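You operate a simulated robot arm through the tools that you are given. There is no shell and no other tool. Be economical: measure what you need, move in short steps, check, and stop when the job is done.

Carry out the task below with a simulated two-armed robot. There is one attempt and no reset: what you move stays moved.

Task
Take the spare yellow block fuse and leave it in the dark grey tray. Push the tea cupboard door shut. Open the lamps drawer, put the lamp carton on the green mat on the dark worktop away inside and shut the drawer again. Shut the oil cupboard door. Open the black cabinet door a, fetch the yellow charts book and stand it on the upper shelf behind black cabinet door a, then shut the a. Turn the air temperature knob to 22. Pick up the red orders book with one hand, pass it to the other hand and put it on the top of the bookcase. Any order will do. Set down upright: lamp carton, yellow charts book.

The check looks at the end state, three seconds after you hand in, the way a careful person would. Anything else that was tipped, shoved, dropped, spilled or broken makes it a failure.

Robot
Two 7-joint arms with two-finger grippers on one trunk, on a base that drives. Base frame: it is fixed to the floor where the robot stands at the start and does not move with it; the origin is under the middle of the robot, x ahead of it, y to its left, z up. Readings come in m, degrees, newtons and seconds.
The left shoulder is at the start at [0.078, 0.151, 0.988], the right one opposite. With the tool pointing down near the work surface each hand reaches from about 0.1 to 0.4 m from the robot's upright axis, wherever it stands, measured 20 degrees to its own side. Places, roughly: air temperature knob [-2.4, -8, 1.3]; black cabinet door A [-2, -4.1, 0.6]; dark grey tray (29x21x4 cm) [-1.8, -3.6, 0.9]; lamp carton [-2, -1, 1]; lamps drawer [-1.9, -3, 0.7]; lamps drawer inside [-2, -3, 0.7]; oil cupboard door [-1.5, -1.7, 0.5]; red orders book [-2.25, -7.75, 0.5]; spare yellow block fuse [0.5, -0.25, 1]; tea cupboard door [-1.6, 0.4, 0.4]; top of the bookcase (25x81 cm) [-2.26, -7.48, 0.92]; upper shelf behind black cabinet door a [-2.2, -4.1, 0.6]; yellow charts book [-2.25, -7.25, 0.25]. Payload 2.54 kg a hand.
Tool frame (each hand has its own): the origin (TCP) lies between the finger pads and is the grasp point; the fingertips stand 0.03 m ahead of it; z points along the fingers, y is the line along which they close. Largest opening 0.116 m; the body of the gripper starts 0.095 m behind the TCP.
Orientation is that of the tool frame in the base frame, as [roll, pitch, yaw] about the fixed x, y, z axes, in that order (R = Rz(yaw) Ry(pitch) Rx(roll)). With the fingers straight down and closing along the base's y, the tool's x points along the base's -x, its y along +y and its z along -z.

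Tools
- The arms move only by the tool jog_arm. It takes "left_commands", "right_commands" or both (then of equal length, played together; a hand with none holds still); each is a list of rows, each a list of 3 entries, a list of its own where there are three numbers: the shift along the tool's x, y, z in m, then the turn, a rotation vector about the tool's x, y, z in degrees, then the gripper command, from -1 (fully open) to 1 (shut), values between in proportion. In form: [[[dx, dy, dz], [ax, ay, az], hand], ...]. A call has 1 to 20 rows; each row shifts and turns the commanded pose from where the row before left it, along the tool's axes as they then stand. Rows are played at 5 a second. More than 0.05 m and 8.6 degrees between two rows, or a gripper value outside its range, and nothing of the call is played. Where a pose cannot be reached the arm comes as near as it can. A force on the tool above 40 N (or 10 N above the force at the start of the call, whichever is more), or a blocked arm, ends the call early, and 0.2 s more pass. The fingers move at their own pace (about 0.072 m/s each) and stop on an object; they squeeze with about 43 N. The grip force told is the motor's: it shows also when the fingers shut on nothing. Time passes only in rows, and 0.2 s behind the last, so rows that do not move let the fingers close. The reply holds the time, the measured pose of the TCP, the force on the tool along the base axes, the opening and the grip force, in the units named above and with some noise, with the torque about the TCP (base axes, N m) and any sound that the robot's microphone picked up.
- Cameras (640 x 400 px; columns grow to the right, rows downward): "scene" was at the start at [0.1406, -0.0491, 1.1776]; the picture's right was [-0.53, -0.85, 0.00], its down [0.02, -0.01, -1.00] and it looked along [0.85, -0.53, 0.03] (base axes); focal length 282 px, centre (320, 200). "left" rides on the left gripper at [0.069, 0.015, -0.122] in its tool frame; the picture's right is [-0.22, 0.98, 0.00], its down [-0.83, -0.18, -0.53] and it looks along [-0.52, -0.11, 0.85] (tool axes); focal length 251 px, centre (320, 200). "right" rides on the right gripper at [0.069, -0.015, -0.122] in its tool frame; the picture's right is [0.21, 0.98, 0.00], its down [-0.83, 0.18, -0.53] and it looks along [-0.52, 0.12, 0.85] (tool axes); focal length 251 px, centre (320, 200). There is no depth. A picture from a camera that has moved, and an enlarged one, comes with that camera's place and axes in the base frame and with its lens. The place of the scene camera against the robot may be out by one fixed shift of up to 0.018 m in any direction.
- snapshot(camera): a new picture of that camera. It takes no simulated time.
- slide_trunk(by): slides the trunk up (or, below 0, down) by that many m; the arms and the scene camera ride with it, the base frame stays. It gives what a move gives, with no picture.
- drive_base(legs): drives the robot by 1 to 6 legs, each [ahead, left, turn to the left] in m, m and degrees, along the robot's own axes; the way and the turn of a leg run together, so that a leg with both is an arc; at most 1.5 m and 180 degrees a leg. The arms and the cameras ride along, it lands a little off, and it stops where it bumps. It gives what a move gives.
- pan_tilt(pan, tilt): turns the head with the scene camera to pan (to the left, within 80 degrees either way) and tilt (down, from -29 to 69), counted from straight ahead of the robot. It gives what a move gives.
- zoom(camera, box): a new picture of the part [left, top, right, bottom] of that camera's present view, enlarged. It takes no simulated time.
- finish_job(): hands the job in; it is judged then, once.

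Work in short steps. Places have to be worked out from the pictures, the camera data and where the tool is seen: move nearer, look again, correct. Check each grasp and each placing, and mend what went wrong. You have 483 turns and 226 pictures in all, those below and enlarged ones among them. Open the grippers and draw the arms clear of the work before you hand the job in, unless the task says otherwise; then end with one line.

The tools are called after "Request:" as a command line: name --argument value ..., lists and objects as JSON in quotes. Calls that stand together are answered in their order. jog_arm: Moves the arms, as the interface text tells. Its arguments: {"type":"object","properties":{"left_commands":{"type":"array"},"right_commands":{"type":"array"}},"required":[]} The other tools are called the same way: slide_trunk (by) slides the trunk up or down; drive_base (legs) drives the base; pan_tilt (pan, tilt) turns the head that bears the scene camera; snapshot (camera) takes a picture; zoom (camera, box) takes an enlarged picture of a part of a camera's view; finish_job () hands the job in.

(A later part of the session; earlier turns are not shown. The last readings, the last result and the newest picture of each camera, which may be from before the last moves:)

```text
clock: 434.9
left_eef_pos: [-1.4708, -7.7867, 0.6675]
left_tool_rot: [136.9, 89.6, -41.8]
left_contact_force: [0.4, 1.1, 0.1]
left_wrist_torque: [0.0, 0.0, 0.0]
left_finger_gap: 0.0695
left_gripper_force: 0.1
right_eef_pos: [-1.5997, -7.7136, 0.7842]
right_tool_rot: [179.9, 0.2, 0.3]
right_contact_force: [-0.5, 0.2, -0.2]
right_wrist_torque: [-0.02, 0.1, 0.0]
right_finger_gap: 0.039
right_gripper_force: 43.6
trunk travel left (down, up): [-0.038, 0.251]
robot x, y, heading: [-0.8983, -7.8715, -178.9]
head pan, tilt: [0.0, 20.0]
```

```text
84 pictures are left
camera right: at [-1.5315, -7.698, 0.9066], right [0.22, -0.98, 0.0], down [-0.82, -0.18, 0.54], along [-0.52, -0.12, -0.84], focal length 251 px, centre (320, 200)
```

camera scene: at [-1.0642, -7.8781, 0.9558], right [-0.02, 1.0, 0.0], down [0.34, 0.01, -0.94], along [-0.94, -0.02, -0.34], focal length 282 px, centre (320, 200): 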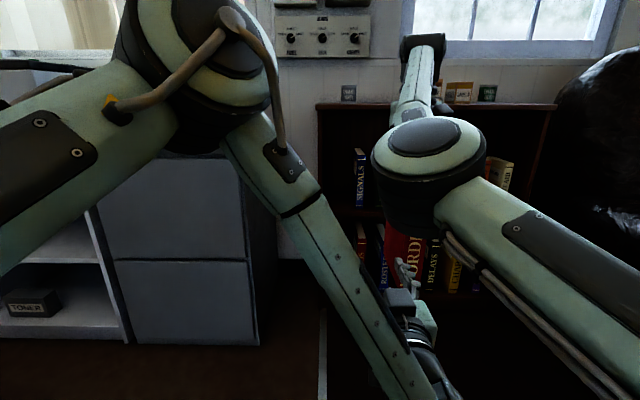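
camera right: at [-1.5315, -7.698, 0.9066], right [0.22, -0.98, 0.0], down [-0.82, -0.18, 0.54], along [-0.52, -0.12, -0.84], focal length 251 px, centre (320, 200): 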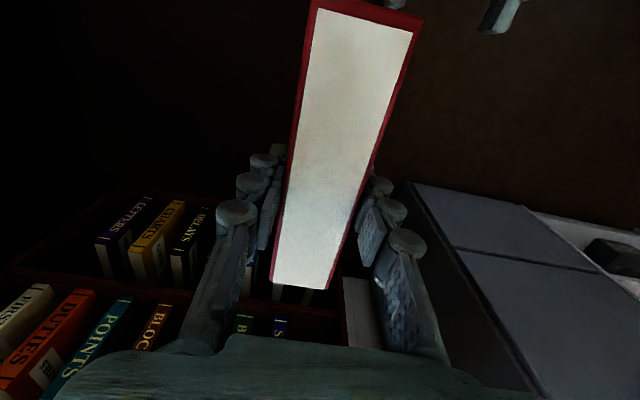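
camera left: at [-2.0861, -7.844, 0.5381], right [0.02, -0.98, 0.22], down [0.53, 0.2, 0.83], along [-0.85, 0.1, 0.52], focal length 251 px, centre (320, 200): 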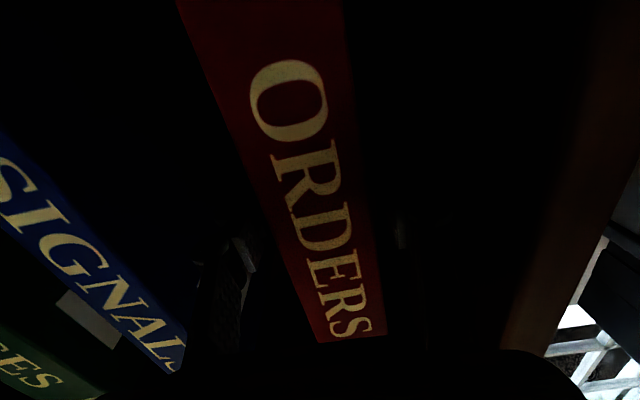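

The right hand holds ORDERS. Move the left arm away to its retracted tool-down pose, then raise the trunk.

Request:
jog_arm --left_commands '[[[0, 0.03, 0], [0, 0, 0], 0], [[0, 0.03, 0], [0, 0, 0], 0], [[-0.02, 0.03, 0], [0, 0, 0], 0], [[-0.03, 0.03, 0], [0, 0, 0], 0], [[-0.03, 0.03, 0], [0, 0, 0], 0], [[-0.03, 0.03, 0], [0, 0, 0], 0], [[-0.03, 0, 0], [0, 8.2, 0], 0], [[-0.03, 0, 0], [0, 8.2, 0], 0], [[-0.02, 0, -0.02], [0, 8.2, 0], 0], [[-0.02, 0, -0.02], [0, 8.2, 0], 0], [[0, 0, -0.03], [0, 8.2, 0], 0], [[0, 0, -0.03], [0, 8.2, 0], 0], [[0, 0, -0.03], [0, 8.2, 0], 0], [[0, 0, -0.03], [0, 8.2, 0], 0], [[0, 0, -0.03], [0, 8.2, 0], 0], [[0, 0, -0.02], [0, 8.2, 0], 0], [[0, 0, -0.02], [0, 8, 0], 0]]'

Request:
slide_trunk --by 0.25

Request:
snapshot --camera "scene"

```text
clock: 438.5
left_eef_pos: [-1.3439, -7.9619, 1.0405]
left_tool_rot: [179.8, -0.1, 1.3]
left_contact_force: [-0.6, -0.3, -0.1]
left_wrist_torque: [0.07, -0.03, -0.01]
left_finger_gap: 0.0575
left_gripper_force: 0.0
right_eef_pos: [-1.5994, -7.7122, 0.7863]
right_tool_rot: [-180.0, 0.2, 0.1]
right_contact_force: [0.9, -0.5, -0.1]
right_wrist_torque: [0.04, 0.07, -0.02]
right_finger_gap: 0.0393
right_gripper_force: 42.9
trunk travel left (down, up): [-0.038, 0.251]
robot x, y, heading: [-0.8966, -7.8728, -178.9]
head pan, tilt: [0.0, 20.0]
```

```text
clock: 441.1
left_eef_pos: [-1.3458, -7.9628, 1.2901]
left_tool_rot: [179.8, -0.1, 1.3]
left_contact_force: [0.3, 0.5, 0.4]
left_wrist_torque: [-0.02, -0.01, 0.0]
left_finger_gap: 0.0582
left_gripper_force: 0.1
right_eef_pos: [-1.5999, -7.7141, 1.0351]
right_tool_rot: [-180.0, 0.1, 0.2]
right_contact_force: [-0.3, 0.5, -7.7]
right_wrist_torque: [-0.02, 0.11, -0.01]
right_finger_gap: 0.039
right_gripper_force: 42.3
trunk travel left (down, up): [-0.288, 0.001]
robot x, y, heading: [-0.897, -7.8739, -179.1]
head pan, tilt: [0.0, 20.0]
```

```text
83 pictures are left
camera scene: at [-1.0645, -7.8781, 1.2057], right [-0.02, 1.0, 0.0], down [0.34, 0.01, -0.94], along [-0.94, -0.02, -0.34], focal length 282 px, centre (320, 200)
```

scene: 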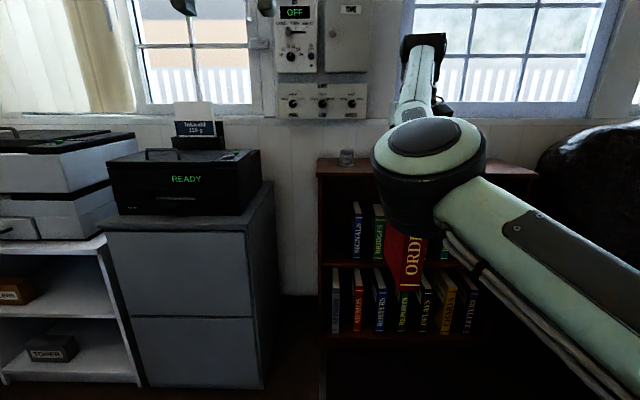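

Raise the right hand 13 cm, then drive ahead toward the bookcase top.

Request:
jog_arm --right_commands '[[[0, 0, -0.03], [0, 0, 0], 1], [[0, 0, -0.03], [0, 0, 0], 1], [[0, 0, -0.03], [0, 0, 0], 1], [[0, 0, -0.03], [0, 0, 0], 1], [[0, 0, -0.01], [0, 0, 0], 1], [[0, 0, 0], [0, 0, 0], 1]]'

Request:
drive_base --legs '[[0.35, -0.085, 0]]'

Request:
snapshot --camera "right"

Request:
snapshot --camera "scene"

```text
clock: 442.5
left_eef_pos: [-1.3448, -7.9633, 1.2906]
left_tool_rot: [179.8, -0.2, 1.4]
left_contact_force: [-0.4, -0.5, 0.8]
left_wrist_torque: [0.03, -0.03, 0.03]
left_finger_gap: 0.0576
left_gripper_force: 0.1
right_eef_pos: [-1.5779, -7.709, 1.1526]
right_tool_rot: [-180.0, 0.4, 0.3]
right_contact_force: [0.6, 0.5, -7.4]
right_wrist_torque: [0.01, 0.08, -0.02]
right_finger_gap: 0.0392
right_gripper_force: 43.6
right hand out of reach, approached as far as the arm can: row 3, 4, 5
trunk travel left (down, up): [-0.288, 0.001]
robot x, y, heading: [-0.8971, -7.8743, -179.1]
head pan, tilt: [0.0, 20.0]
```

```text
clock: 444.8
left_eef_pos: [-1.6965, -7.8841, 1.2905]
left_tool_rot: [179.8, -0.3, 1.3]
left_contact_force: [0.1, 0.9, 0.6]
left_wrist_torque: [0.0, -0.02, -0.01]
left_finger_gap: 0.0579
left_gripper_force: 0.0
right_eef_pos: [-1.9287, -7.6284, 1.1518]
right_tool_rot: [-180.0, 0.4, 0.2]
right_contact_force: [-0.5, 0.3, -7.8]
right_wrist_torque: [0.02, 0.06, 0.0]
right_finger_gap: 0.0388
right_gripper_force: 42.8
trunk travel left (down, up): [-0.288, 0.001]
robot x, y, heading: [-1.2511, -7.7979, -178.7]
head pan, tilt: [0.0, 20.0]
```

```text
82 pictures are left
camera right: at [-1.8603, -7.6134, 1.2737], right [0.22, -0.98, 0.0], down [-0.82, -0.18, 0.54], along [-0.53, -0.12, -0.84], focal length 251 px, centre (320, 200)
```

right: 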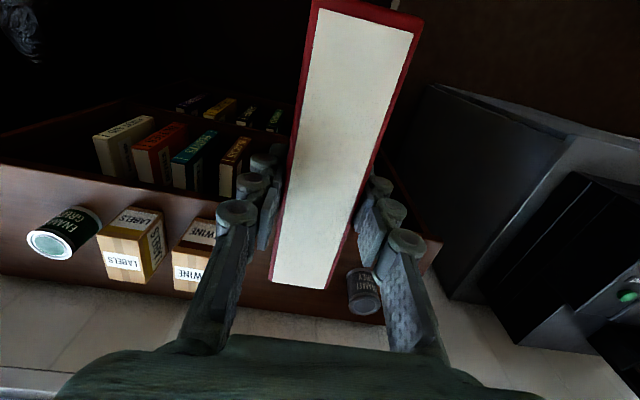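

```text
81 pictures are left
camera scene: at [-1.4155, -7.7992, 1.2057], right [-0.02, 1.0, 0.0], down [0.34, 0.01, -0.94], along [-0.94, -0.02, -0.34], focal length 282 px, centre (320, 200)
```

scene: 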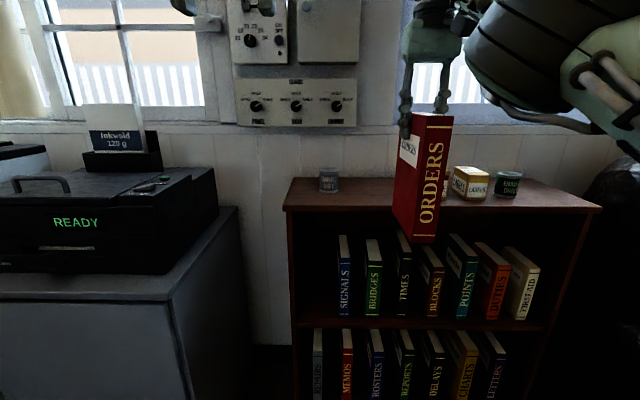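

Clear slot at y≈-7.63 between the grey tin and TWINE box. Drive ahead 32 cm.

Request:
drive_base --legs '[[0.31, 0, 0]]'

Request:
snapshot --camera "scene"

Request:
snapshot --camera "right"

```text
clock: 446.9
left_eef_pos: [-2.0037, -7.8903, 1.2901]
left_tool_rot: [179.9, -0.2, 1.4]
left_contact_force: [-0.3, -0.5, -0.2]
left_wrist_torque: [0.0, -0.02, -0.03]
left_finger_gap: 0.0582
left_gripper_force: 0.0
right_eef_pos: [-2.2365, -7.637, 1.1521]
right_tool_rot: [179.9, 0.4, 0.3]
right_contact_force: [-0.4, -0.8, -8.0]
right_wrist_torque: [0.0, 0.07, 0.0]
right_finger_gap: 0.0389
right_gripper_force: 42.8
trunk travel left (down, up): [-0.288, 0.001]
robot x, y, heading: [-1.5554, -7.8009, -178.6]
head pan, tilt: [0.0, 20.0]
```

```text
80 pictures are left
camera scene: at [-1.723, -7.8056, 1.2057], right [-0.02, 1.0, 0.0], down [0.34, 0.01, -0.94], along [-0.94, -0.02, -0.34], focal length 282 px, centre (320, 200)
```

scene: 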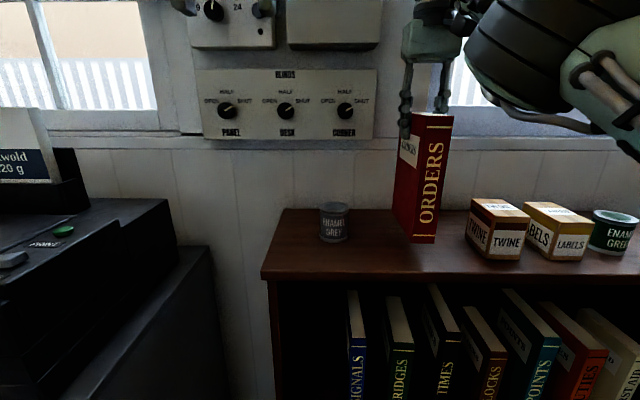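

```text
79 pictures are left
camera right: at [-2.1682, -7.6206, 1.2736], right [0.22, -0.98, 0.0], down [-0.82, -0.19, 0.54], along [-0.53, -0.12, -0.84], focal length 251 px, centre (320, 200)
```

right: 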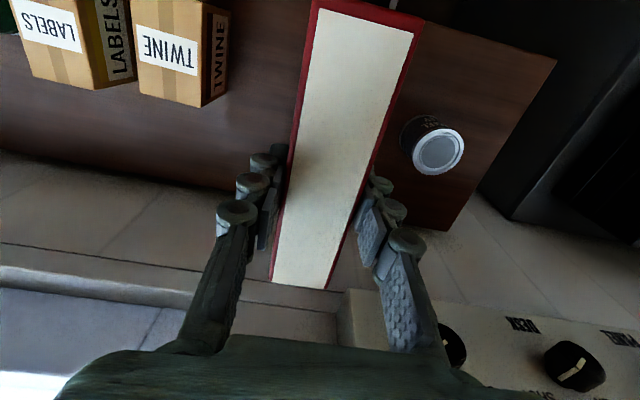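

Positioned over the top. Lower slowly until contact.

Request:
jog_arm --right_commands '[[[0, 0, 0.012], [0, 0, 0], 1], [[0, 0, 0.012], [0, 0, 0], 1], [[0, 0, 0.01], [0, 0, 0], 1], [[0, 0, 0.005], [0, 0, 0], 1], [[0, 0, 0.004], [0, 0, 0], 1], [[0, 0, 0.004], [0, 0, 0], 1], [[0, 0, 0.004], [0, 0, 0], 1], [[0, 0, 0.004], [0, 0, 0], 1], [[0, 0, 0.004], [0, 0, 0], 1]]'

Request:
snapshot --camera "scene"

```text
clock: 448.9
left_eef_pos: [-1.9973, -7.8921, 1.2921]
left_tool_rot: [179.9, 0.1, 1.5]
left_contact_force: [-0.5, -0.2, 0.2]
left_wrist_torque: [0.0, -0.01, 0.0]
left_finger_gap: 0.0579
left_gripper_force: 0.1
right_eef_pos: [-2.2329, -7.6377, 1.0997]
right_tool_rot: [-179.9, 0.9, 0.3]
right_contact_force: [2.7, -0.1, 34.6]
right_wrist_torque: [-0.01, 0.03, 0.06]
right_finger_gap: 0.0395
right_gripper_force: 43.3
trunk travel left (down, up): [-0.288, 0.001]
robot x, y, heading: [-1.5547, -7.8005, -178.8]
head pan, tilt: [0.0, 20.0]
```

```text
78 pictures are left
camera scene: at [-1.718, -7.8067, 1.2067], right [-0.02, 1.0, 0.0], down [0.34, 0.01, -0.94], along [-0.94, -0.02, -0.34], focal length 282 px, centre (320, 200)
```

scene: 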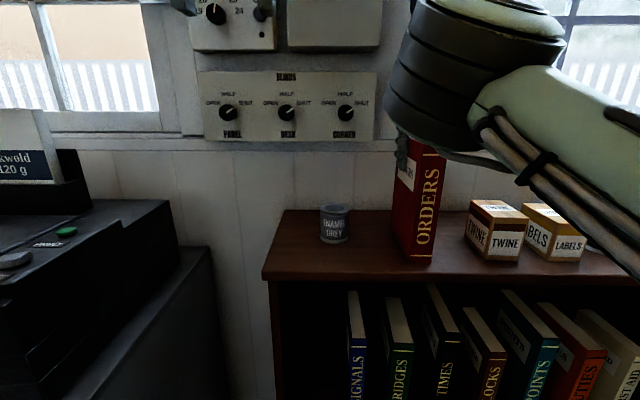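

Book rests on the top. Ease up 3 mm, open slowly, and rise.

Request:
jog_arm --right_commands '[[[0, 0, -0.004], [0, 0, 0], 1], [[0, 0, -0.001], [0, 0, 0], 0.25], [[0, 0, 0], [0, 0, 0], 0.1], [[0, 0, 0], [0, 0, 0], -0.1], [[0, 0, 0], [0, 0, 0], -0.2], [[0, 0, 0], [0, 0, 0], -0.2], [[0, 0, -0.02], [0, 0, 0], -0.2], [[0, 0, -0.03], [0, 0, 0], -0.2], [[0, 0, -0.03], [0, 0, 0], -0.2], [[0, 0, -0.03], [0, 0, 0], -0.2]]'

Request:
snapshot --camera "right"

```text
clock: 451.1
left_eef_pos: [-2.0027, -7.8906, 1.2905]
left_tool_rot: [179.8, -0.1, 1.4]
left_contact_force: [-0.6, 0.9, 1.1]
left_wrist_torque: [-0.03, 0.02, 0.02]
left_finger_gap: 0.0582
left_gripper_force: 0.1
right_eef_pos: [-2.2116, -7.6298, 1.1904]
right_tool_rot: [180.0, 0.5, 0.3]
right_contact_force: [-0.3, -0.6, 0.1]
right_wrist_torque: [0.03, 0.0, 0.03]
right_finger_gap: 0.0695
right_gripper_force: 0.0
right hand out of reach, approached as far as the arm can: row 9, 10
trunk travel left (down, up): [-0.288, 0.001]
robot x, y, heading: [-1.5555, -7.7958, -178.6]
head pan, tilt: [0.0, 20.0]
```

```text
77 pictures are left
camera right: at [-2.1411, -7.6148, 1.3124], right [0.22, -0.98, 0.0], down [-0.82, -0.19, 0.54], along [-0.53, -0.12, -0.84], focal length 251 px, centre (320, 200)
```

right: 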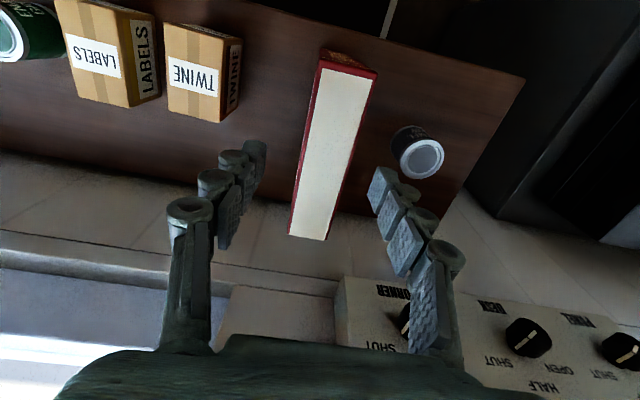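

ORDERS stands on the bookcase top. Back off, lower the trunk, and turn the left hand forward for the CHARTS book on the low shelf.

Request:
drive_base --legs '[[-0.55, 0, 0], [0, -0.45, 0]]'

Request:
slide_trunk --by -0.28

Request:
jog_arm --left_commands '[[[-0.03, -0.01, 0], [0, -8.2, 0], 0], [[-0.03, -0.01, 0.01], [0, -8.2, 0], 0], [[-0.02, -0.01, 0.02], [0, -8.2, 0], 0], [[-0.02, 0, 0.02], [0, -8.2, 0], 0], [[0, 0, 0.03], [0, -8.2, 0], 0], [[0, 0, 0.03], [0, -8.2, 0], 0], [[0.02, 0, 0.03], [0, -8.2, 0], 0], [[0.03, 0, 0.02], [0, -8.2, 0], 0], [[0.03, 0, 0.01], [0, -8.2, 0], 0], [[0.04, 0, 0.01], [0, -8.2, 0], 0], [[0.04, 0, 0.01], [0, -8, 0], 0], [[0.04, 0, 0.01], [0, 0, 0], 0], [[0.04, 0, 0.01], [0, 0, 0], 0], [[0.04, 0, 0.01], [0, 0, 0], 0], [[0.04, 0, 0.01], [0, 0, 0], 0], [[0.04, 0, 0], [0, 0, 0], 0], [[0.04, 0, 0], [0, 0, 0], 0], [[0.04, 0, 0], [0, 0, 0], 0], [[0.04, 0, 0], [0, 0, 0], 0], [[0.04, 0, 0], [0, 0, 0], 0]]'

Request:
snapshot --camera "scene"

```text
clock: 458.7
left_eef_pos: [-1.4676, -7.4318, 1.2907]
left_tool_rot: [179.8, -0.2, 1.8]
left_contact_force: [-0.5, 0.0, -0.2]
left_wrist_torque: [-0.04, -0.01, -0.04]
left_finger_gap: 0.0581
left_gripper_force: 0.0
right_eef_pos: [-1.6778, -7.1715, 1.1919]
right_tool_rot: [-179.9, 0.5, 0.8]
right_contact_force: [0.4, 0.5, -0.3]
right_wrist_torque: [0.01, 0.03, 0.01]
right_finger_gap: 0.0695
right_gripper_force: 0.2
trunk travel left (down, up): [-0.288, 0.001]
robot x, y, heading: [-1.0268, -7.3361, -178.5]
head pan, tilt: [0.0, 20.0]
```

```text
clock: 461.5
left_eef_pos: [-1.4678, -7.4318, 1.0104]
left_tool_rot: [179.8, -0.2, 1.7]
left_contact_force: [-0.2, -0.9, -1.6]
left_wrist_torque: [0.0, 0.01, 0.03]
left_finger_gap: 0.058
left_gripper_force: 0.1
right_eef_pos: [-1.6783, -7.1728, 0.9116]
right_tool_rot: [-179.9, 0.5, 0.6]
right_contact_force: [0.9, 1.4, 0.7]
right_wrist_torque: [0.01, -0.01, 0.05]
right_finger_gap: 0.0696
right_gripper_force: 0.2
trunk travel left (down, up): [-0.008, 0.281]
robot x, y, heading: [-1.0238, -7.3403, -178.5]
head pan, tilt: [0.0, 20.0]
```

```text
clock: 465.7
left_eef_pos: [-1.6273, -7.2905, 0.4817]
left_tool_rot: [163.7, 89.4, -13.8]
left_contact_force: [0.2, -0.5, 0.3]
left_wrist_torque: [-0.02, 0.01, -0.01]
left_finger_gap: 0.0581
left_gripper_force: 0.1
left hand out of reach, approached as far as the arm can: row 14, 15, 16, 17, 18, 19, 20
right_eef_pos: [-1.6769, -7.1718, 0.9107]
right_tool_rot: [180.0, 0.5, 0.7]
right_contact_force: [-0.1, -0.3, 0.5]
right_wrist_torque: [0.01, 0.02, 0.04]
right_finger_gap: 0.0694
right_gripper_force: 0.0
trunk travel left (down, up): [-0.008, 0.281]
robot x, y, heading: [-1.0232, -7.3382, -178.6]
head pan, tilt: [0.0, 20.0]
```

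```text
76 pictures are left
camera scene: at [-1.1874, -7.3445, 0.9259], right [-0.03, 1.0, 0.0], down [0.34, 0.01, -0.94], along [-0.94, -0.02, -0.34], focal length 282 px, centre (320, 200)
```

scene: 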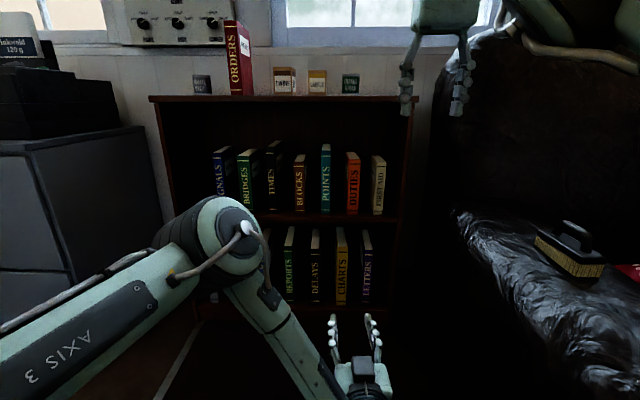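

Hand at z=0.48; extend ahead then go lower.

Request:
jog_arm --left_commands '[[[0, 0, 0.04], [0, 0, 0], 0], [[0.01, 0, 0.04], [0, 0, 0], 0], [[0.02, 0, 0.03], [0, 0, 0], 0], [[0.03, 0, 0.02], [0, 0, 0], 0], [[0.04, 0, 0.01], [0, 0, 0], 0], [[0.04, 0, 0], [0, 0, 0], 0], [[0.04, 0, 0], [0, 0, 0], 0], [[0.04, 0, 0], [0, 0, 0], 0], [[0, 0, 0], [0, 0, 0], 0]]'

Request:
snapshot --camera "left"

```text
clock: 467.7
left_eef_pos: [-1.7176, -7.209, 0.4436]
left_tool_rot: [172.7, 88.3, -4.4]
left_contact_force: [0.4, 0.1, 0.5]
left_wrist_torque: [0.0, 0.0, -0.01]
left_finger_gap: 0.058
left_gripper_force: 0.1
left hand out of reach, approached as far as the arm can: row 1, 2, 3, 4, 5, 6, 7, 8
right_eef_pos: [-1.6778, -7.1723, 0.9116]
right_tool_rot: [-179.9, 0.6, 0.8]
right_contact_force: [-0.1, 0.1, 0.6]
right_wrist_torque: [0.01, 0.01, 0.01]
right_finger_gap: 0.0697
right_gripper_force: 0.2
trunk travel left (down, up): [-0.008, 0.281]
robot x, y, heading: [-1.0242, -7.3365, -178.6]
head pan, tilt: [0.0, 20.0]
```

```text
75 pictures are left
camera left: at [-1.5925, -7.2181, 0.3798], right [0.04, -0.97, 0.22], down [0.5, 0.21, 0.84], along [-0.86, 0.07, 0.5], focal length 251 px, centre (320, 200)
```

left: 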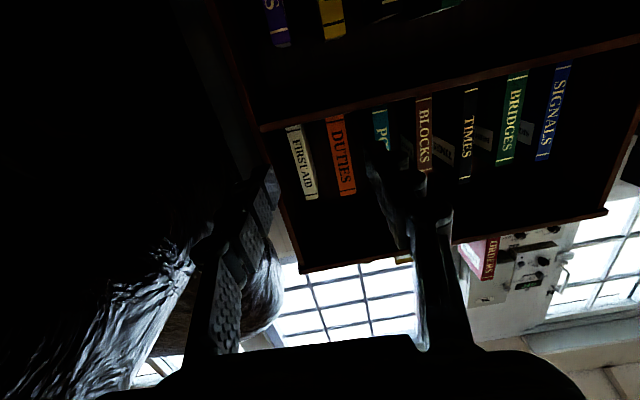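

Level reach that low isn't possible; tilt the hand 40° downward instead, which frees the arm.

Request:
jog_arm --left_commands '[[[-0.02, 0.01, -0.02], [0, 8, 0], 0], [[0, 0.01, -0.01], [0, 8, 0], 0], [[0, 0.01, 0], [0, 8, 0], 0], [[0, 0.01, 0], [0, 8, 0], 0], [[0, 0.01, 0], [0, 8, 0], 0], [[0.02, 0.01, 0.02], [0, 0, 0], 0], [[0.02, 0.01, 0.02], [0, 0, 0], 0], [[0.02, 0, 0.02], [0, 0, 0], 0], [[0.02, 0, 0.02], [0, 0, 0], 0], [[0.02, 0, 0.02], [0, 0, 0], 0], [[0.02, 0, 0.02], [0, 0, 0], 0], [[0, 0, 0], [0, 0, 0], 0]]'

Request:
snapshot --camera "left"

Request:
snapshot --camera "scene"

```text
clock: 470.3
left_eef_pos: [-1.7011, -7.2807, 0.2956]
left_tool_rot: [179.8, 49.9, 1.5]
left_contact_force: [-0.4, -0.3, 0.1]
left_wrist_torque: [-0.01, 0.01, -0.02]
left_finger_gap: 0.0578
left_gripper_force: 0.0
right_eef_pos: [-1.6782, -7.1718, 0.91]
right_tool_rot: [179.9, 0.6, 0.7]
right_contact_force: [-1.3, -0.1, 1.2]
right_wrist_torque: [-0.03, -0.02, -0.01]
right_finger_gap: 0.0694
right_gripper_force: 0.1
trunk travel left (down, up): [-0.008, 0.281]
robot x, y, heading: [-1.022, -7.3392, -178.3]
head pan, tilt: [0.0, 20.0]
```

```text
74 pictures are left
camera left: at [-1.562, -7.2897, 0.3232], right [-0.11, -0.98, 0.17], down [-0.13, 0.18, 0.97], along [-0.99, 0.08, -0.15], focal length 251 px, centre (320, 200)
```

left: 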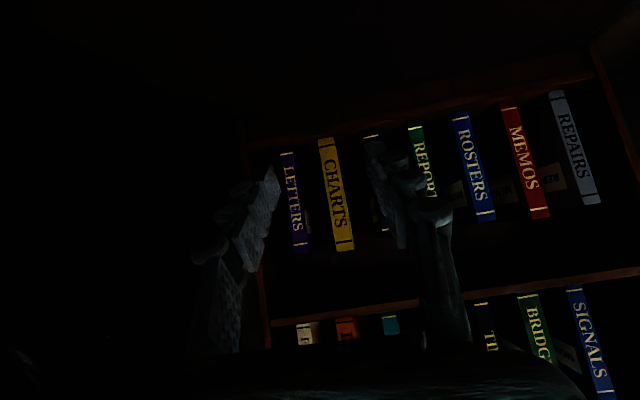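

```text
73 pictures are left
camera scene: at [-1.1875, -7.3445, 0.9259], right [-0.03, 1.0, 0.0], down [0.34, 0.01, -0.94], along [-0.94, -0.02, -0.34], focal length 282 px, centre (320, 200)
```

scene: 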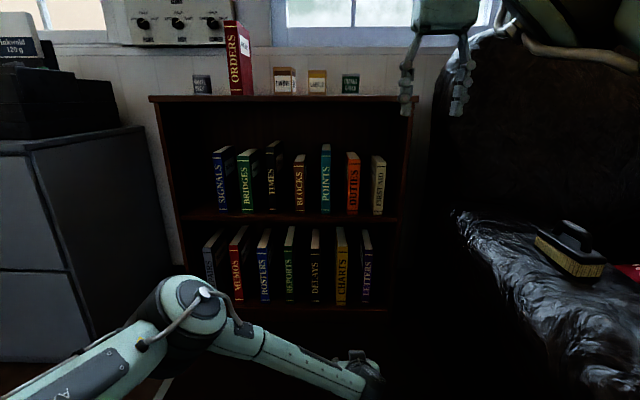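

CHARTS: y≈-7.278, z 0.086–0.358; hand aligned at 40° tilt. Raise the right hand and drive ahead 38 cm.

Request:
jog_arm --right_commands '[[[0, 0, -0.04], [0, 0, 0], -0.2], [[0, 0, -0.04], [0, 0, 0], -0.2], [[0, 0, -0.04], [0, 0, 0], -0.2]]' --left_commands '[[[0.008, 0, 0.006], [0, 0, 0], 0], [[0.008, 0, 0.006], [0, 0, 0], 0], [[0, 0, 0], [0, 0, 0], 0]]'

Request:
drive_base --legs '[[0.37, 0, 0]]'

Request:
snapshot --camera "left"

Request:
snapshot --camera "scene"

```text
clock: 471.1
left_eef_pos: [-1.6988, -7.279, 0.2761]
left_tool_rot: [179.6, 49.9, 1.5]
left_contact_force: [0.5, -0.4, -1.0]
left_wrist_torque: [-0.02, -0.01, -0.01]
left_finger_gap: 0.0582
left_gripper_force: 0.1
right_eef_pos: [-1.6311, -7.1603, 0.9634]
right_tool_rot: [-180.0, 0.7, 0.7]
right_contact_force: [0.1, -0.8, 0.2]
right_wrist_torque: [0.0, -0.03, -0.02]
right_finger_gap: 0.0696
right_gripper_force: 0.0
right hand out of reach, approached as far as the arm can: row 1, 2, 3
trunk travel left (down, up): [-0.008, 0.281]
robot x, y, heading: [-1.0219, -7.3434, -178.2]
head pan, tilt: [0.0, 20.0]
```

```text
clock: 473.5
left_eef_pos: [-2.0715, -7.2916, 0.2763]
left_tool_rot: [179.7, 49.7, 1.7]
left_contact_force: [-0.7, 0.3, -0.3]
left_wrist_torque: [-0.01, 0.0, -0.01]
left_finger_gap: 0.0577
left_gripper_force: 0.1
right_eef_pos: [-2.003, -7.1722, 0.9628]
right_tool_rot: [-180.0, 0.7, 1.0]
right_contact_force: [-0.3, -0.6, -0.7]
right_wrist_torque: [0.01, 0.02, -0.02]
right_finger_gap: 0.0694
right_gripper_force: 0.0
trunk travel left (down, up): [-0.008, 0.281]
robot x, y, heading: [-1.3986, -7.3471, -178.2]
head pan, tilt: [0.0, 20.0]
```

```text
72 pictures are left
camera left: at [-1.9332, -7.3012, 0.3037], right [-0.11, -0.98, 0.17], down [-0.13, 0.18, 0.97], along [-0.99, 0.08, -0.15], focal length 251 px, centre (320, 200)
```

left: 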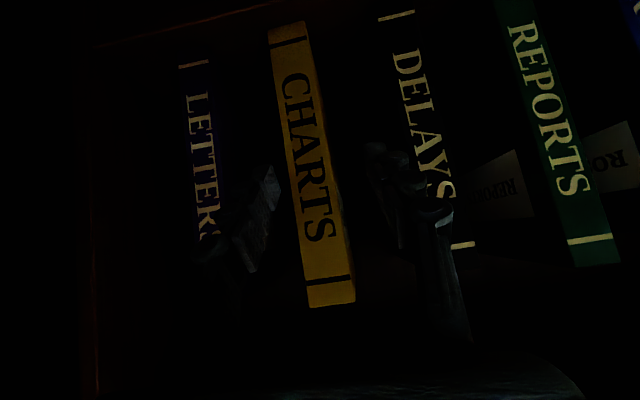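

```text
71 pictures are left
camera scene: at [-1.5595, -7.3551, 0.9259], right [-0.03, 1.0, 0.0], down [0.34, 0.01, -0.94], along [-0.94, -0.03, -0.34], focal length 282 px, centre (320, 200)
```

scene: 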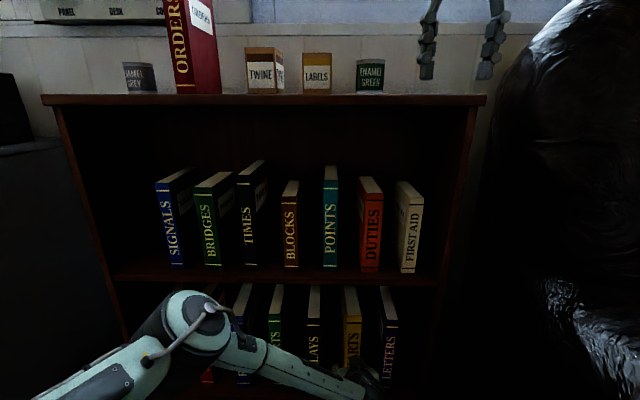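

Shift 1.6 cm right and advance 12 cm horizontally with the arm.

Request:
jog_arm --left_commands '[[[0, -0.0165, 0], [0, 0, 0], 0], [[-0.0193, 0, 0.023], [0, 0, 0], 0], [[-0.0193, 0, 0.023], [0, 0, 0], 0], [[-0.0193, 0, 0.023], [0, 0, 0], 0], [[-0.0193, 0, 0.023], [0, 0, 0], 0], [[0, 0, 0], [0, 0, 0], 0]]'

Request:
snapshot --camera "left"

```text
clock: 474.9
left_eef_pos: [-2.1682, -7.2782, 0.2765]
left_tool_rot: [179.7, 49.8, 1.7]
left_contact_force: [-0.6, -0.9, -0.6]
left_wrist_torque: [-0.01, -0.02, -0.04]
left_finger_gap: 0.0579
left_gripper_force: 0.0
left hand out of reach, approached as far as the arm can: row 5
right_eef_pos: [-2.0047, -7.1722, 0.9638]
right_tool_rot: [-180.0, 0.8, 1.0]
right_contact_force: [0.7, -0.5, -1.2]
right_wrist_torque: [0.01, -0.01, -0.02]
right_finger_gap: 0.0695
right_gripper_force: 0.0
trunk travel left (down, up): [-0.008, 0.281]
robot x, y, heading: [-1.3929, -7.3467, -178.3]
head pan, tilt: [0.0, 20.0]
```

```text
70 pictures are left
camera left: at [-2.0297, -7.2889, 0.3038], right [-0.11, -0.98, 0.17], down [-0.13, 0.18, 0.97], along [-0.99, 0.08, -0.15], focal length 251 px, centre (320, 200)
```

left: 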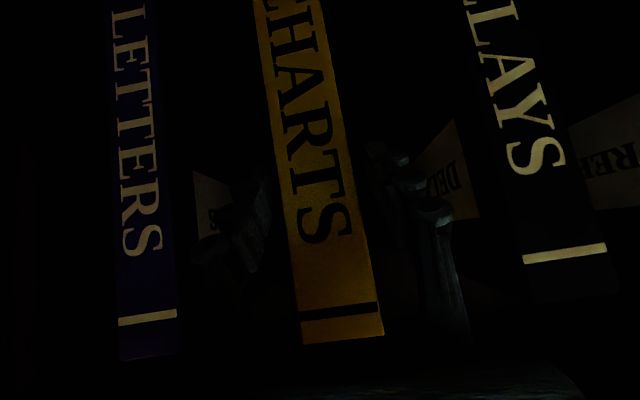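

Only ~2 cm in; drive 5 cm further and grip.

Request:
drive_base --legs '[[0.05, 0, 0]]'

Request:
jog_arm --left_commands '[[[0, 0, 0], [0, 0, 0], 0.2], [[0, 0, 0], [0, 0, 0], 0.7], [[0, 0, 0], [0, 0, 0], 1], [[0, 0, 0], [0, 0, 0], 1]]'

Request:
snapshot --camera "left"

```text
clock: 475.8
left_eef_pos: [-2.2187, -7.281, 0.2771]
left_tool_rot: [179.8, 49.8, 1.7]
left_contact_force: [0.7, 1.1, 0.3]
left_wrist_torque: [0.02, 0.03, 0.0]
left_finger_gap: 0.0583
left_gripper_force: 0.0
right_eef_pos: [-2.0537, -7.1731, 0.9647]
right_tool_rot: [-180.0, 0.7, 0.9]
right_contact_force: [-0.2, -0.3, 0.1]
right_wrist_torque: [-0.02, -0.01, 0.01]
right_finger_gap: 0.0691
right_gripper_force: 0.1
trunk travel left (down, up): [-0.008, 0.281]
robot x, y, heading: [-1.446, -7.352, -178.1]
head pan, tilt: [0.0, 20.0]
```

```text
clock: 476.8
left_eef_pos: [-2.2184, -7.2807, 0.2763]
left_tool_rot: [179.7, 49.9, 1.7]
left_contact_force: [-1.8, 2.9, 1.0]
left_wrist_torque: [0.21, 0.12, -0.08]
left_finger_gap: 0.0412
left_gripper_force: 42.8
right_eef_pos: [-2.0525, -7.1737, 0.9638]
right_tool_rot: [-180.0, 0.7, 0.9]
right_contact_force: [0.4, -0.3, 0.3]
right_wrist_torque: [-0.01, -0.02, 0.0]
right_finger_gap: 0.0698
right_gripper_force: 0.0
trunk travel left (down, up): [-0.008, 0.281]
robot x, y, heading: [-1.4418, -7.3478, -178.2]
head pan, tilt: [0.0, 20.0]
```

```text
69 pictures are left
camera left: at [-2.0797, -7.2898, 0.304], right [-0.11, -0.98, 0.17], down [-0.13, 0.18, 0.97], along [-0.99, 0.08, -0.15], focal length 251 px, centre (320, 200)
```

left: 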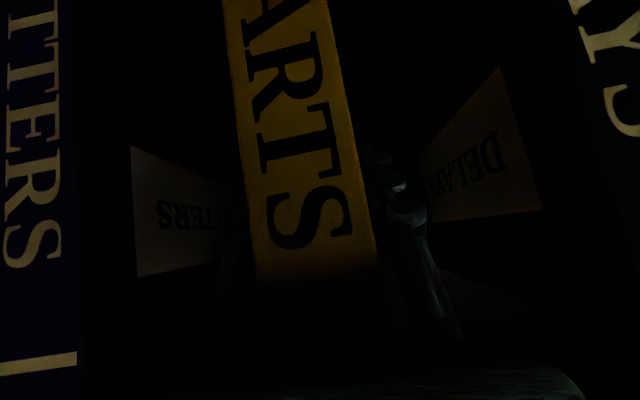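

Gripped (4.1 cm). Lift 1.2 cm and pull out.

Request:
jog_arm --left_commands '[[[-0.0046, 0, -0.0039], [0, 0, 0], 1], [[-0.0046, 0, -0.0039], [0, 0, 0], 1], [[-0.0046, 0, -0.0039], [0, 0, 0], 1], [[0, 0, 0], [0, 0, 0], 1]]'

Request:
drive_base --legs '[[-0.4, 0, 0]]'

Request:
snapshot --camera "scene"

Request:
snapshot --camera "left"

```text
clock: 477.8
left_eef_pos: [-2.2169, -7.2806, 0.2928]
left_tool_rot: [179.7, 49.7, 1.7]
left_contact_force: [-0.7, -0.7, -13.7]
left_wrist_torque: [0.03, -0.55, 0.03]
left_finger_gap: 0.0411
left_gripper_force: 43.0
right_eef_pos: [-2.0538, -7.1737, 0.9639]
right_tool_rot: [180.0, 0.6, 0.9]
right_contact_force: [0.1, 0.0, -0.1]
right_wrist_torque: [-0.01, 0.01, 0.02]
right_finger_gap: 0.0695
right_gripper_force: 0.1
trunk travel left (down, up): [-0.008, 0.281]
robot x, y, heading: [-1.4488, -7.3478, -178.5]
head pan, tilt: [0.0, 20.0]
```

```text
clock: 480.3
left_eef_pos: [-1.8192, -7.2684, 0.2928]
left_tool_rot: [179.7, 49.7, 1.6]
left_contact_force: [0.2, -0.3, -14.0]
left_wrist_torque: [0.02, -0.52, 0.0]
left_finger_gap: 0.0413
left_gripper_force: 42.6
right_eef_pos: [-1.6547, -7.1612, 0.9628]
right_tool_rot: [-180.0, 0.6, 0.8]
right_contact_force: [-0.5, -0.1, 0.3]
right_wrist_torque: [-0.05, 0.01, 0.04]
right_finger_gap: 0.0694
right_gripper_force: 0.0
trunk travel left (down, up): [-0.008, 0.281]
robot x, y, heading: [-1.0424, -7.3388, -178.2]
head pan, tilt: [0.0, 20.0]
```

```text
68 pictures are left
camera scene: at [-1.2106, -7.3451, 0.9256], right [-0.03, 1.0, 0.0], down [0.34, 0.01, -0.94], along [-0.94, -0.03, -0.34], focal length 282 px, centre (320, 200)
```

scene: 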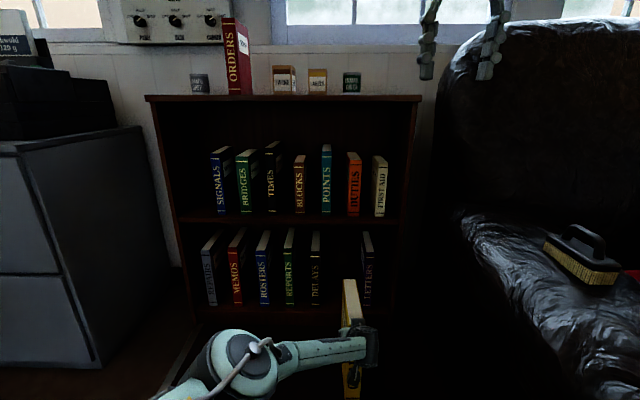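

```text
67 pictures are left
camera left: at [-1.6798, -7.2783, 0.3205], right [-0.11, -0.98, 0.17], down [-0.13, 0.18, 0.97], along [-0.99, 0.08, -0.15], focal length 251 px, centre (320, 200)
```

left: 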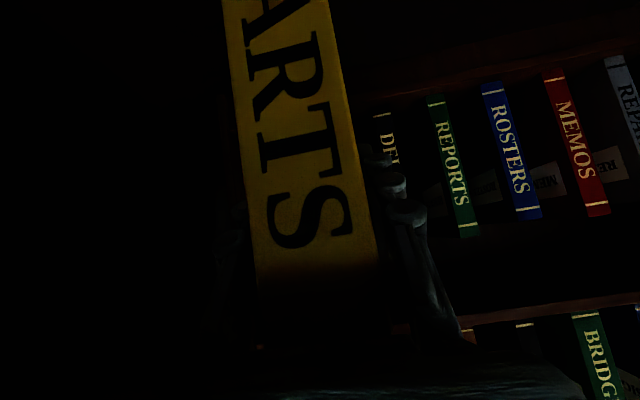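

CHARTS is out and steady. Raise the trunk, then route back to the cabinet: turn left 90°, reverse up the room, turn back.

Request:
slide_trunk --by 0.28

Request:
drive_base --legs '[[-0.28, 0, 0], [0, 0, 90], [-1.5, 0, 0], [-1.5, 0, 0], [0, 0, -90]]'

Request:
snapshot --camera "scene"

```text
clock: 483.1
left_eef_pos: [-1.818, -7.2686, 0.5721]
left_tool_rot: [179.6, 49.7, 1.6]
left_contact_force: [1.4, -0.1, -13.8]
left_wrist_torque: [0.02, -0.53, -0.01]
left_finger_gap: 0.0411
left_gripper_force: 43.2
right_eef_pos: [-1.6554, -7.1618, 1.2413]
right_tool_rot: [180.0, 0.5, 0.8]
right_contact_force: [0.0, 0.1, -0.5]
right_wrist_torque: [-0.02, -0.01, 0.0]
right_finger_gap: 0.0697
right_gripper_force: 0.0
trunk travel left (down, up): [-0.288, 0.001]
robot x, y, heading: [-1.0476, -7.3402, -178.3]
head pan, tilt: [0.0, 20.0]
```

```text
clock: 507.0
left_eef_pos: [-1.645, -4.2766, 0.5727]
left_tool_rot: [179.7, 49.7, 2.8]
left_contact_force: [-0.2, 0.0, -13.6]
left_wrist_torque: [0.01, -0.56, -0.02]
left_finger_gap: 0.0412
left_gripper_force: 43.2
right_eef_pos: [-1.4839, -4.1653, 1.2415]
right_tool_rot: [-180.0, 0.6, 2.0]
right_contact_force: [0.3, -0.5, -1.5]
right_wrist_torque: [0.0, 0.02, -0.02]
right_finger_gap: 0.0697
right_gripper_force: 0.0
trunk travel left (down, up): [-0.288, 0.001]
robot x, y, heading: [-0.871, -4.3257, -177.2]
head pan, tilt: [0.0, 20.0]
```

```text
66 pictures are left
camera scene: at [-1.0366, -4.3398, 1.2056], right [-0.05, 1.0, 0.0], down [0.34, 0.02, -0.94], along [-0.94, -0.05, -0.34], focal length 282 px, centre (320, 200)
```

scene: 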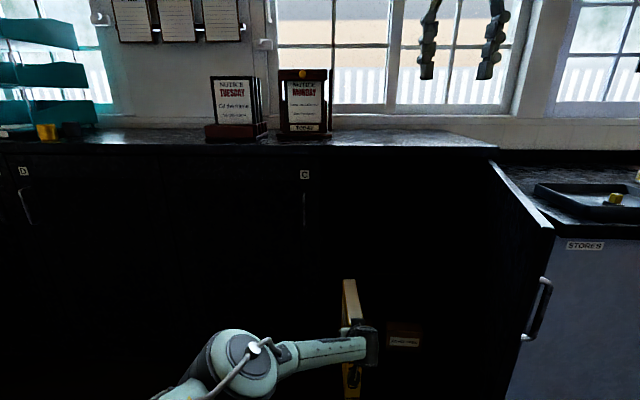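

At the cabinet. Raise the book about 22 cm, and look at the shelf.

Request:
jog_arm --left_commands '[[[-0.0283, 0, -0.0238], [0, 0, 0], 1], [[-0.0283, 0, -0.0238], [0, 0, 0], 1], [[-0.0283, 0, -0.0238], [0, 0, 0], 1], [[-0.0283, 0, -0.0238], [0, 0, 0], 1], [[-0.0283, 0, -0.0238], [0, 0, 0], 1], [[-0.0283, 0, -0.0238], [0, 0, 0], 1], [[0, 0, 0], [0, 0, 0], 1]]'

Request:
zoom --camera "scene" --box '[280, 130, 570, 400]'

```text
clock: 508.6
left_eef_pos: [-1.6463, -4.2755, 0.7936]
left_tool_rot: [179.6, 49.5, 2.7]
left_contact_force: [-0.2, -1.3, -14.5]
left_wrist_torque: [0.01, -0.58, 0.0]
left_finger_gap: 0.0412
left_gripper_force: 42.6
right_eef_pos: [-1.4849, -4.166, 1.2422]
right_tool_rot: [180.0, 0.7, 2.0]
right_contact_force: [-0.4, 0.6, -0.7]
right_wrist_torque: [-0.02, -0.01, 0.01]
right_finger_gap: 0.0697
right_gripper_force: 0.1
trunk travel left (down, up): [-0.288, 0.001]
robot x, y, heading: [-0.8722, -4.3331, -177.2]
head pan, tilt: [0.0, 20.0]
```

```text
1.48 times, centred on (425, 265) of scene
camera zoom: at [-1.037, -4.3399, 1.2054], right [-0.05, 1.0, 0.0], down [0.34, 0.02, -0.94], along [-0.94, -0.05, -0.34], focal length 418 px, centre (164, 104)
```

zoom: 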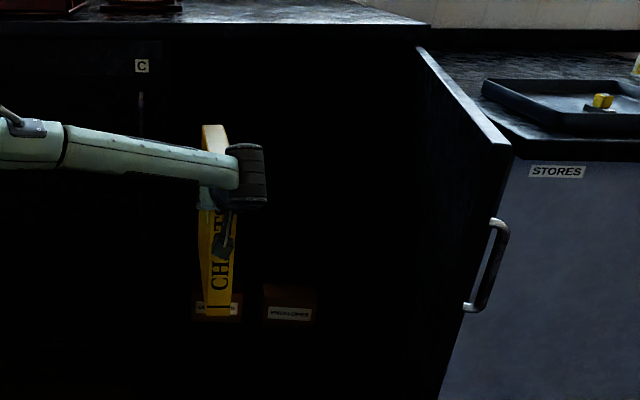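

Opening is tall enough. Square up (turn −2.8°), shift right ~10 cm to y≈-4.14, and lift slightly.

Request:
drive_base --legs '[[0, 0, -2.8], [0, -0.1, 0]]'

Request:
jog_arm --left_commands '[[[-0.009, 0, -0.0077], [0, 0, 0], 1], [[0, 0, 0], [0, 0, 0], 1]]'

Request:
snapshot --camera "left"

Request:
snapshot --camera "scene"

```text
clock: 510.6
left_eef_pos: [-1.6436, -4.1373, 0.7951]
left_tool_rot: [179.6, 49.5, 0.0]
left_contact_force: [-0.7, 0.6, -13.3]
left_wrist_torque: [0.0, -0.54, 0.0]
left_finger_gap: 0.0413
left_gripper_force: 42.9
right_eef_pos: [-1.4754, -4.0361, 1.2423]
right_tool_rot: [179.9, 0.6, -0.9]
right_contact_force: [0.6, -0.5, -0.5]
right_wrist_torque: [-0.02, -0.03, 0.04]
right_finger_gap: 0.0696
right_gripper_force: 0.1
trunk travel left (down, up): [-0.288, 0.001]
robot x, y, heading: [-0.8735, -4.2289, 180.0]
head pan, tilt: [0.0, 20.0]
```

```text
clock: 511.2
left_eef_pos: [-1.6415, -4.1375, 0.8044]
left_tool_rot: [179.6, 49.6, 0.1]
left_contact_force: [-1.0, -0.1, -13.1]
left_wrist_torque: [0.03, -0.52, -0.01]
left_finger_gap: 0.0412
left_gripper_force: 43.3
right_eef_pos: [-1.4756, -4.036, 1.2431]
right_tool_rot: [-180.0, 0.6, -0.8]
right_contact_force: [-0.3, 0.1, 0.4]
right_wrist_torque: [0.0, -0.01, 0.01]
right_finger_gap: 0.0697
right_gripper_force: 0.1
trunk travel left (down, up): [-0.288, 0.001]
robot x, y, heading: [-0.8688, -4.2302, 180.1]
head pan, tilt: [0.0, 20.0]
```

```text
64 pictures are left
camera left: at [-1.5048, -4.1513, 0.8324], right [-0.14, -0.98, 0.17], down [-0.13, 0.18, 0.97], along [-0.98, 0.11, -0.15], focal length 251 px, centre (320, 200)
```

left: 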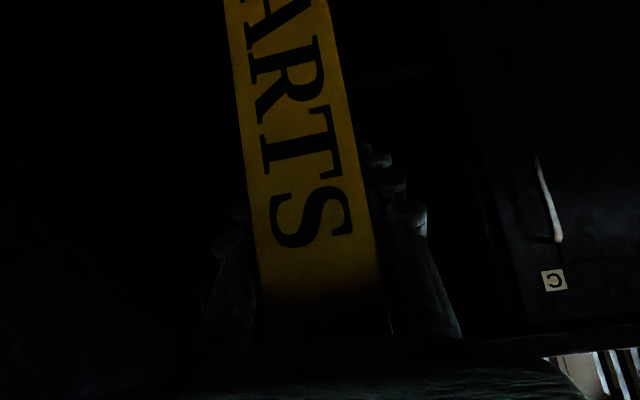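

```text
63 pictures are left
camera scene: at [-1.0371, -4.2325, 1.2055], right [0.0, 1.0, 0.0], down [0.34, 0.0, -0.94], along [-0.94, 0.0, -0.34], focal length 282 px, centre (320, 200)
```

scene: 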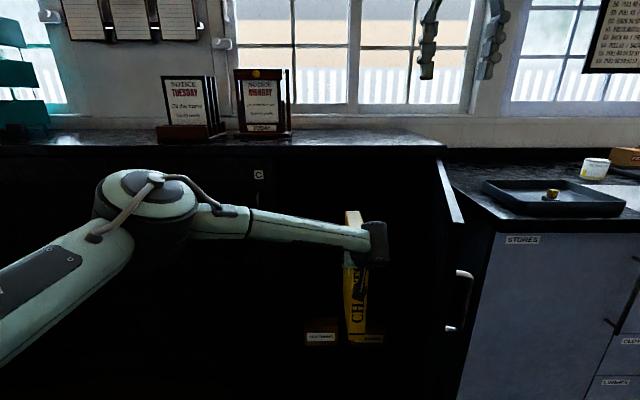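

Shelf edge ≈0.56; book bottom at ≈0.61. Drive ahead 28 cm and check.

Request:
drive_base --legs '[[0.28, 0, 0]]'

Request:
snapshot --camera "scene"

```text
clock: 513.2
left_eef_pos: [-1.8801, -4.1337, 0.7962]
left_tool_rot: [179.5, 48.6, -0.8]
left_contact_force: [-0.5, 0.8, -13.7]
left_wrist_torque: [0.01, -0.57, -0.04]
left_finger_gap: 0.0409
left_gripper_force: 43.4
right_eef_pos: [-1.7167, -4.0344, 1.2414]
right_tool_rot: [180.0, 0.5, -1.2]
right_contact_force: [0.5, -0.4, -0.7]
right_wrist_torque: [-0.03, -0.04, 0.0]
right_finger_gap: 0.0697
right_gripper_force: 0.1
trunk travel left (down, up): [-0.288, 0.001]
robot x, y, heading: [-1.1153, -4.2315, 179.7]
head pan, tilt: [0.0, 20.0]
stopped in leg 1: the robot was blocked; the commanded pose is now the measured one
```

```text
62 pictures are left
camera scene: at [-1.2795, -4.2334, 1.2056], right [0.01, 1.0, 0.0], down [0.34, 0.0, -0.94], along [-0.94, 0.01, -0.34], focal length 282 px, centre (320, 200)
```

scene: 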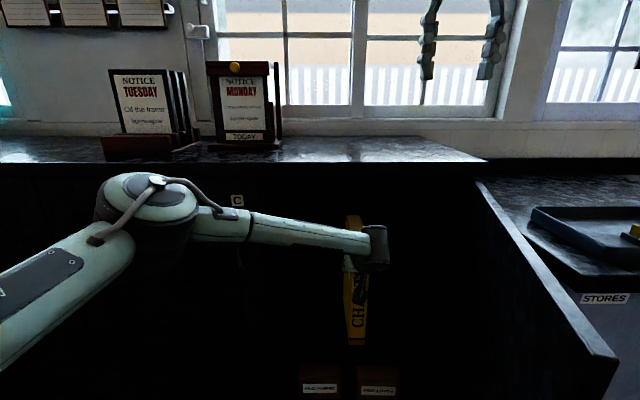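

The base's corner probably meets the open door's edge. Back 4 cm, shift left 10 cm (book to y≈-4.24, still inside), and go ahead again.

Request:
drive_base --legs '[[-0.04, 0, 0], [0, 0.1, 0], [0.12, 0, 0]]'

Request:
snapshot --camera "scene"

```text
clock: 516.1
left_eef_pos: [-1.9638, -4.2324, 0.7992]
left_tool_rot: [179.6, 48.9, -0.6]
left_contact_force: [-1.2, 0.6, -14.3]
left_wrist_torque: [0.02, -0.55, 0.01]
left_finger_gap: 0.0413
left_gripper_force: 43.4
right_eef_pos: [-1.7978, -4.134, 1.241]
right_tool_rot: [179.9, 0.6, -1.2]
right_contact_force: [-1.3, 0.3, -0.2]
right_wrist_torque: [0.02, -0.06, -0.02]
right_finger_gap: 0.0694
right_gripper_force: 0.1
trunk travel left (down, up): [-0.288, 0.001]
robot x, y, heading: [-1.1974, -4.3369, 179.7]
head pan, tilt: [0.0, 20.0]
```

```text
61 pictures are left
camera scene: at [-1.3614, -4.3328, 1.2055], right [0.01, 1.0, 0.0], down [0.34, 0.0, -0.94], along [-0.94, 0.01, -0.34], focal length 282 px, centre (320, 200)
```

scene: 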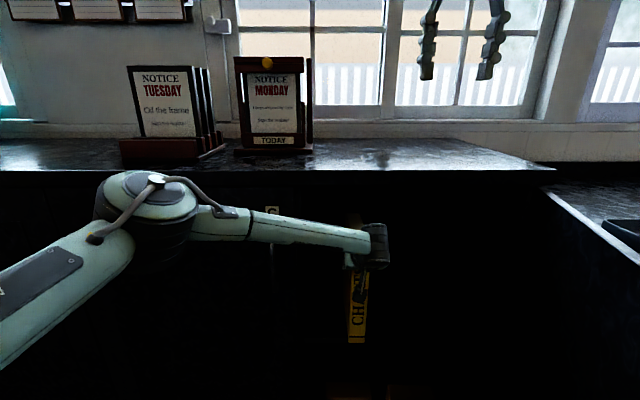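

Lower ~2 cm so the wrist passes under the cabinet's top edge, then advance 8 cm.

Request:
jog_arm --left_commands '[[[0.009, 0, 0.008], [0, 0, 0], 1], [[0.009, 0, 0.007], [0, 0, 0], 1], [[0, 0, 0], [0, 0, 0], 1]]'

Request:
drive_base --legs '[[0.05, 0, 0], [0.035, 0, 0]]'

Request:
snapshot --camera "scene"

```text
clock: 516.9
left_eef_pos: [-1.9606, -4.2329, 0.7766]
left_tool_rot: [179.6, 48.8, -0.6]
left_contact_force: [0.1, -0.4, -13.7]
left_wrist_torque: [0.0, -0.56, 0.0]
left_finger_gap: 0.0413
left_gripper_force: 42.9
right_eef_pos: [-1.7977, -4.1344, 1.2416]
right_tool_rot: [180.0, 0.5, -1.2]
right_contact_force: [-0.6, 0.4, -0.4]
right_wrist_torque: [-0.04, 0.04, -0.02]
right_finger_gap: 0.0697
right_gripper_force: 0.0
trunk travel left (down, up): [-0.288, 0.001]
robot x, y, heading: [-1.1949, -4.3348, 179.3]
head pan, tilt: [0.0, 20.0]
```

```text
clock: 518.3
left_eef_pos: [-2.0465, -4.2311, 0.7742]
left_tool_rot: [179.6, 48.8, -0.6]
left_contact_force: [-0.7, 0.2, -15.3]
left_wrist_torque: [0.01, -0.58, -0.01]
left_finger_gap: 0.0411
left_gripper_force: 42.6
right_eef_pos: [-1.8846, -4.1333, 1.2411]
right_tool_rot: [-179.9, 0.5, -1.2]
right_contact_force: [-0.5, 0.0, -0.7]
right_wrist_torque: [-0.04, -0.08, -0.03]
right_finger_gap: 0.0695
right_gripper_force: 0.0
trunk travel left (down, up): [-0.288, 0.001]
robot x, y, heading: [-1.2784, -4.332, 179.6]
head pan, tilt: [0.0, 20.0]
```

```text
60 pictures are left
camera scene: at [-1.4465, -4.3321, 1.2054], right [0.01, 1.0, 0.0], down [0.34, 0.0, -0.94], along [-0.94, 0.01, -0.34], focal length 282 px, centre (320, 200)
```

scene: 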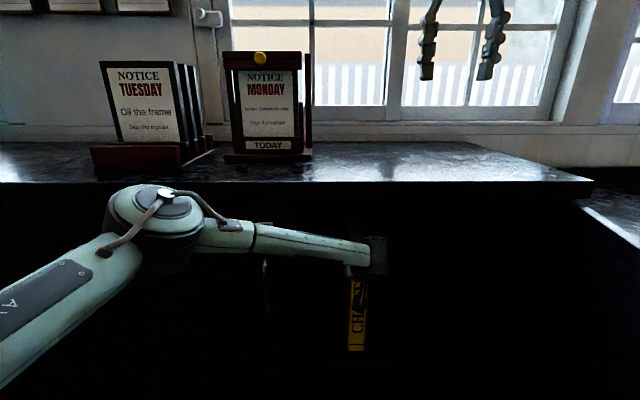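

Advance 2.5 cm more, straighten by 1°, then lower to contact with the shelf.

Request:
drive_base --legs '[[0.025, 0, 0]]'

Request:
jog_arm --left_commands '[[[0, 0, 0], [0, -1.1, 0], 1], [[0.0031, 0, 0.0026], [0, 0, 0], 1], [[0.0031, 0, 0.0026], [0, 0, 0], 1], [[0.0031, 0, 0.0026], [0, 0, 0], 1], [[0.0031, 0, 0.0026], [0, 0, 0], 1], [[0.0031, 0, 0.0026], [0, 0, 0], 1], [[0.0031, 0, 0.0026], [0, 0, 0], 1], [[0.0031, 0, 0.0026], [0, 0, 0], 1], [[0.0031, 0, 0.0026], [0, 0, 0], 1], [[0.0031, 0, 0.0026], [0, 0, 0], 1], [[0.0031, 0, 0.0026], [0, 0, 0], 1], [[0.0031, 0, 0.0026], [0, 0, 0], 1]]'

```text
clock: 519.1
left_eef_pos: [-2.0706, -4.2312, 0.7739]
left_tool_rot: [179.7, 48.8, -0.5]
left_contact_force: [-0.4, -0.2, -14.3]
left_wrist_torque: [-0.02, -0.58, -0.01]
left_finger_gap: 0.0413
left_gripper_force: 43.0
right_eef_pos: [-1.9084, -4.1333, 1.2423]
right_tool_rot: [180.0, 0.3, -1.2]
right_contact_force: [-0.9, -0.2, 0.0]
right_wrist_torque: [-0.01, -0.03, -0.02]
right_finger_gap: 0.0695
right_gripper_force: 0.1
trunk travel left (down, up): [-0.288, 0.001]
robot x, y, heading: [-1.3078, -4.3364, 179.7]
head pan, tilt: [0.0, 20.0]
```

```text
clock: 521.7
left_eef_pos: [-2.0722, -4.2318, 0.7421]
left_tool_rot: [179.7, 50.9, -0.5]
left_contact_force: [2.3, -0.3, 34.4]
left_wrist_torque: [0.18, 0.68, 0.23]
left_finger_gap: 0.0415
left_gripper_force: 42.6
right_eef_pos: [-1.9015, -4.133, 1.2468]
right_tool_rot: [-180.0, 0.9, -1.2]
right_contact_force: [-0.8, 0.4, -0.4]
right_wrist_torque: [-0.01, -0.01, 0.05]
right_finger_gap: 0.0696
right_gripper_force: 0.1
trunk travel left (down, up): [-0.288, 0.001]
robot x, y, heading: [-1.3044, -4.3356, 179.6]
head pan, tilt: [0.0, 20.0]
```

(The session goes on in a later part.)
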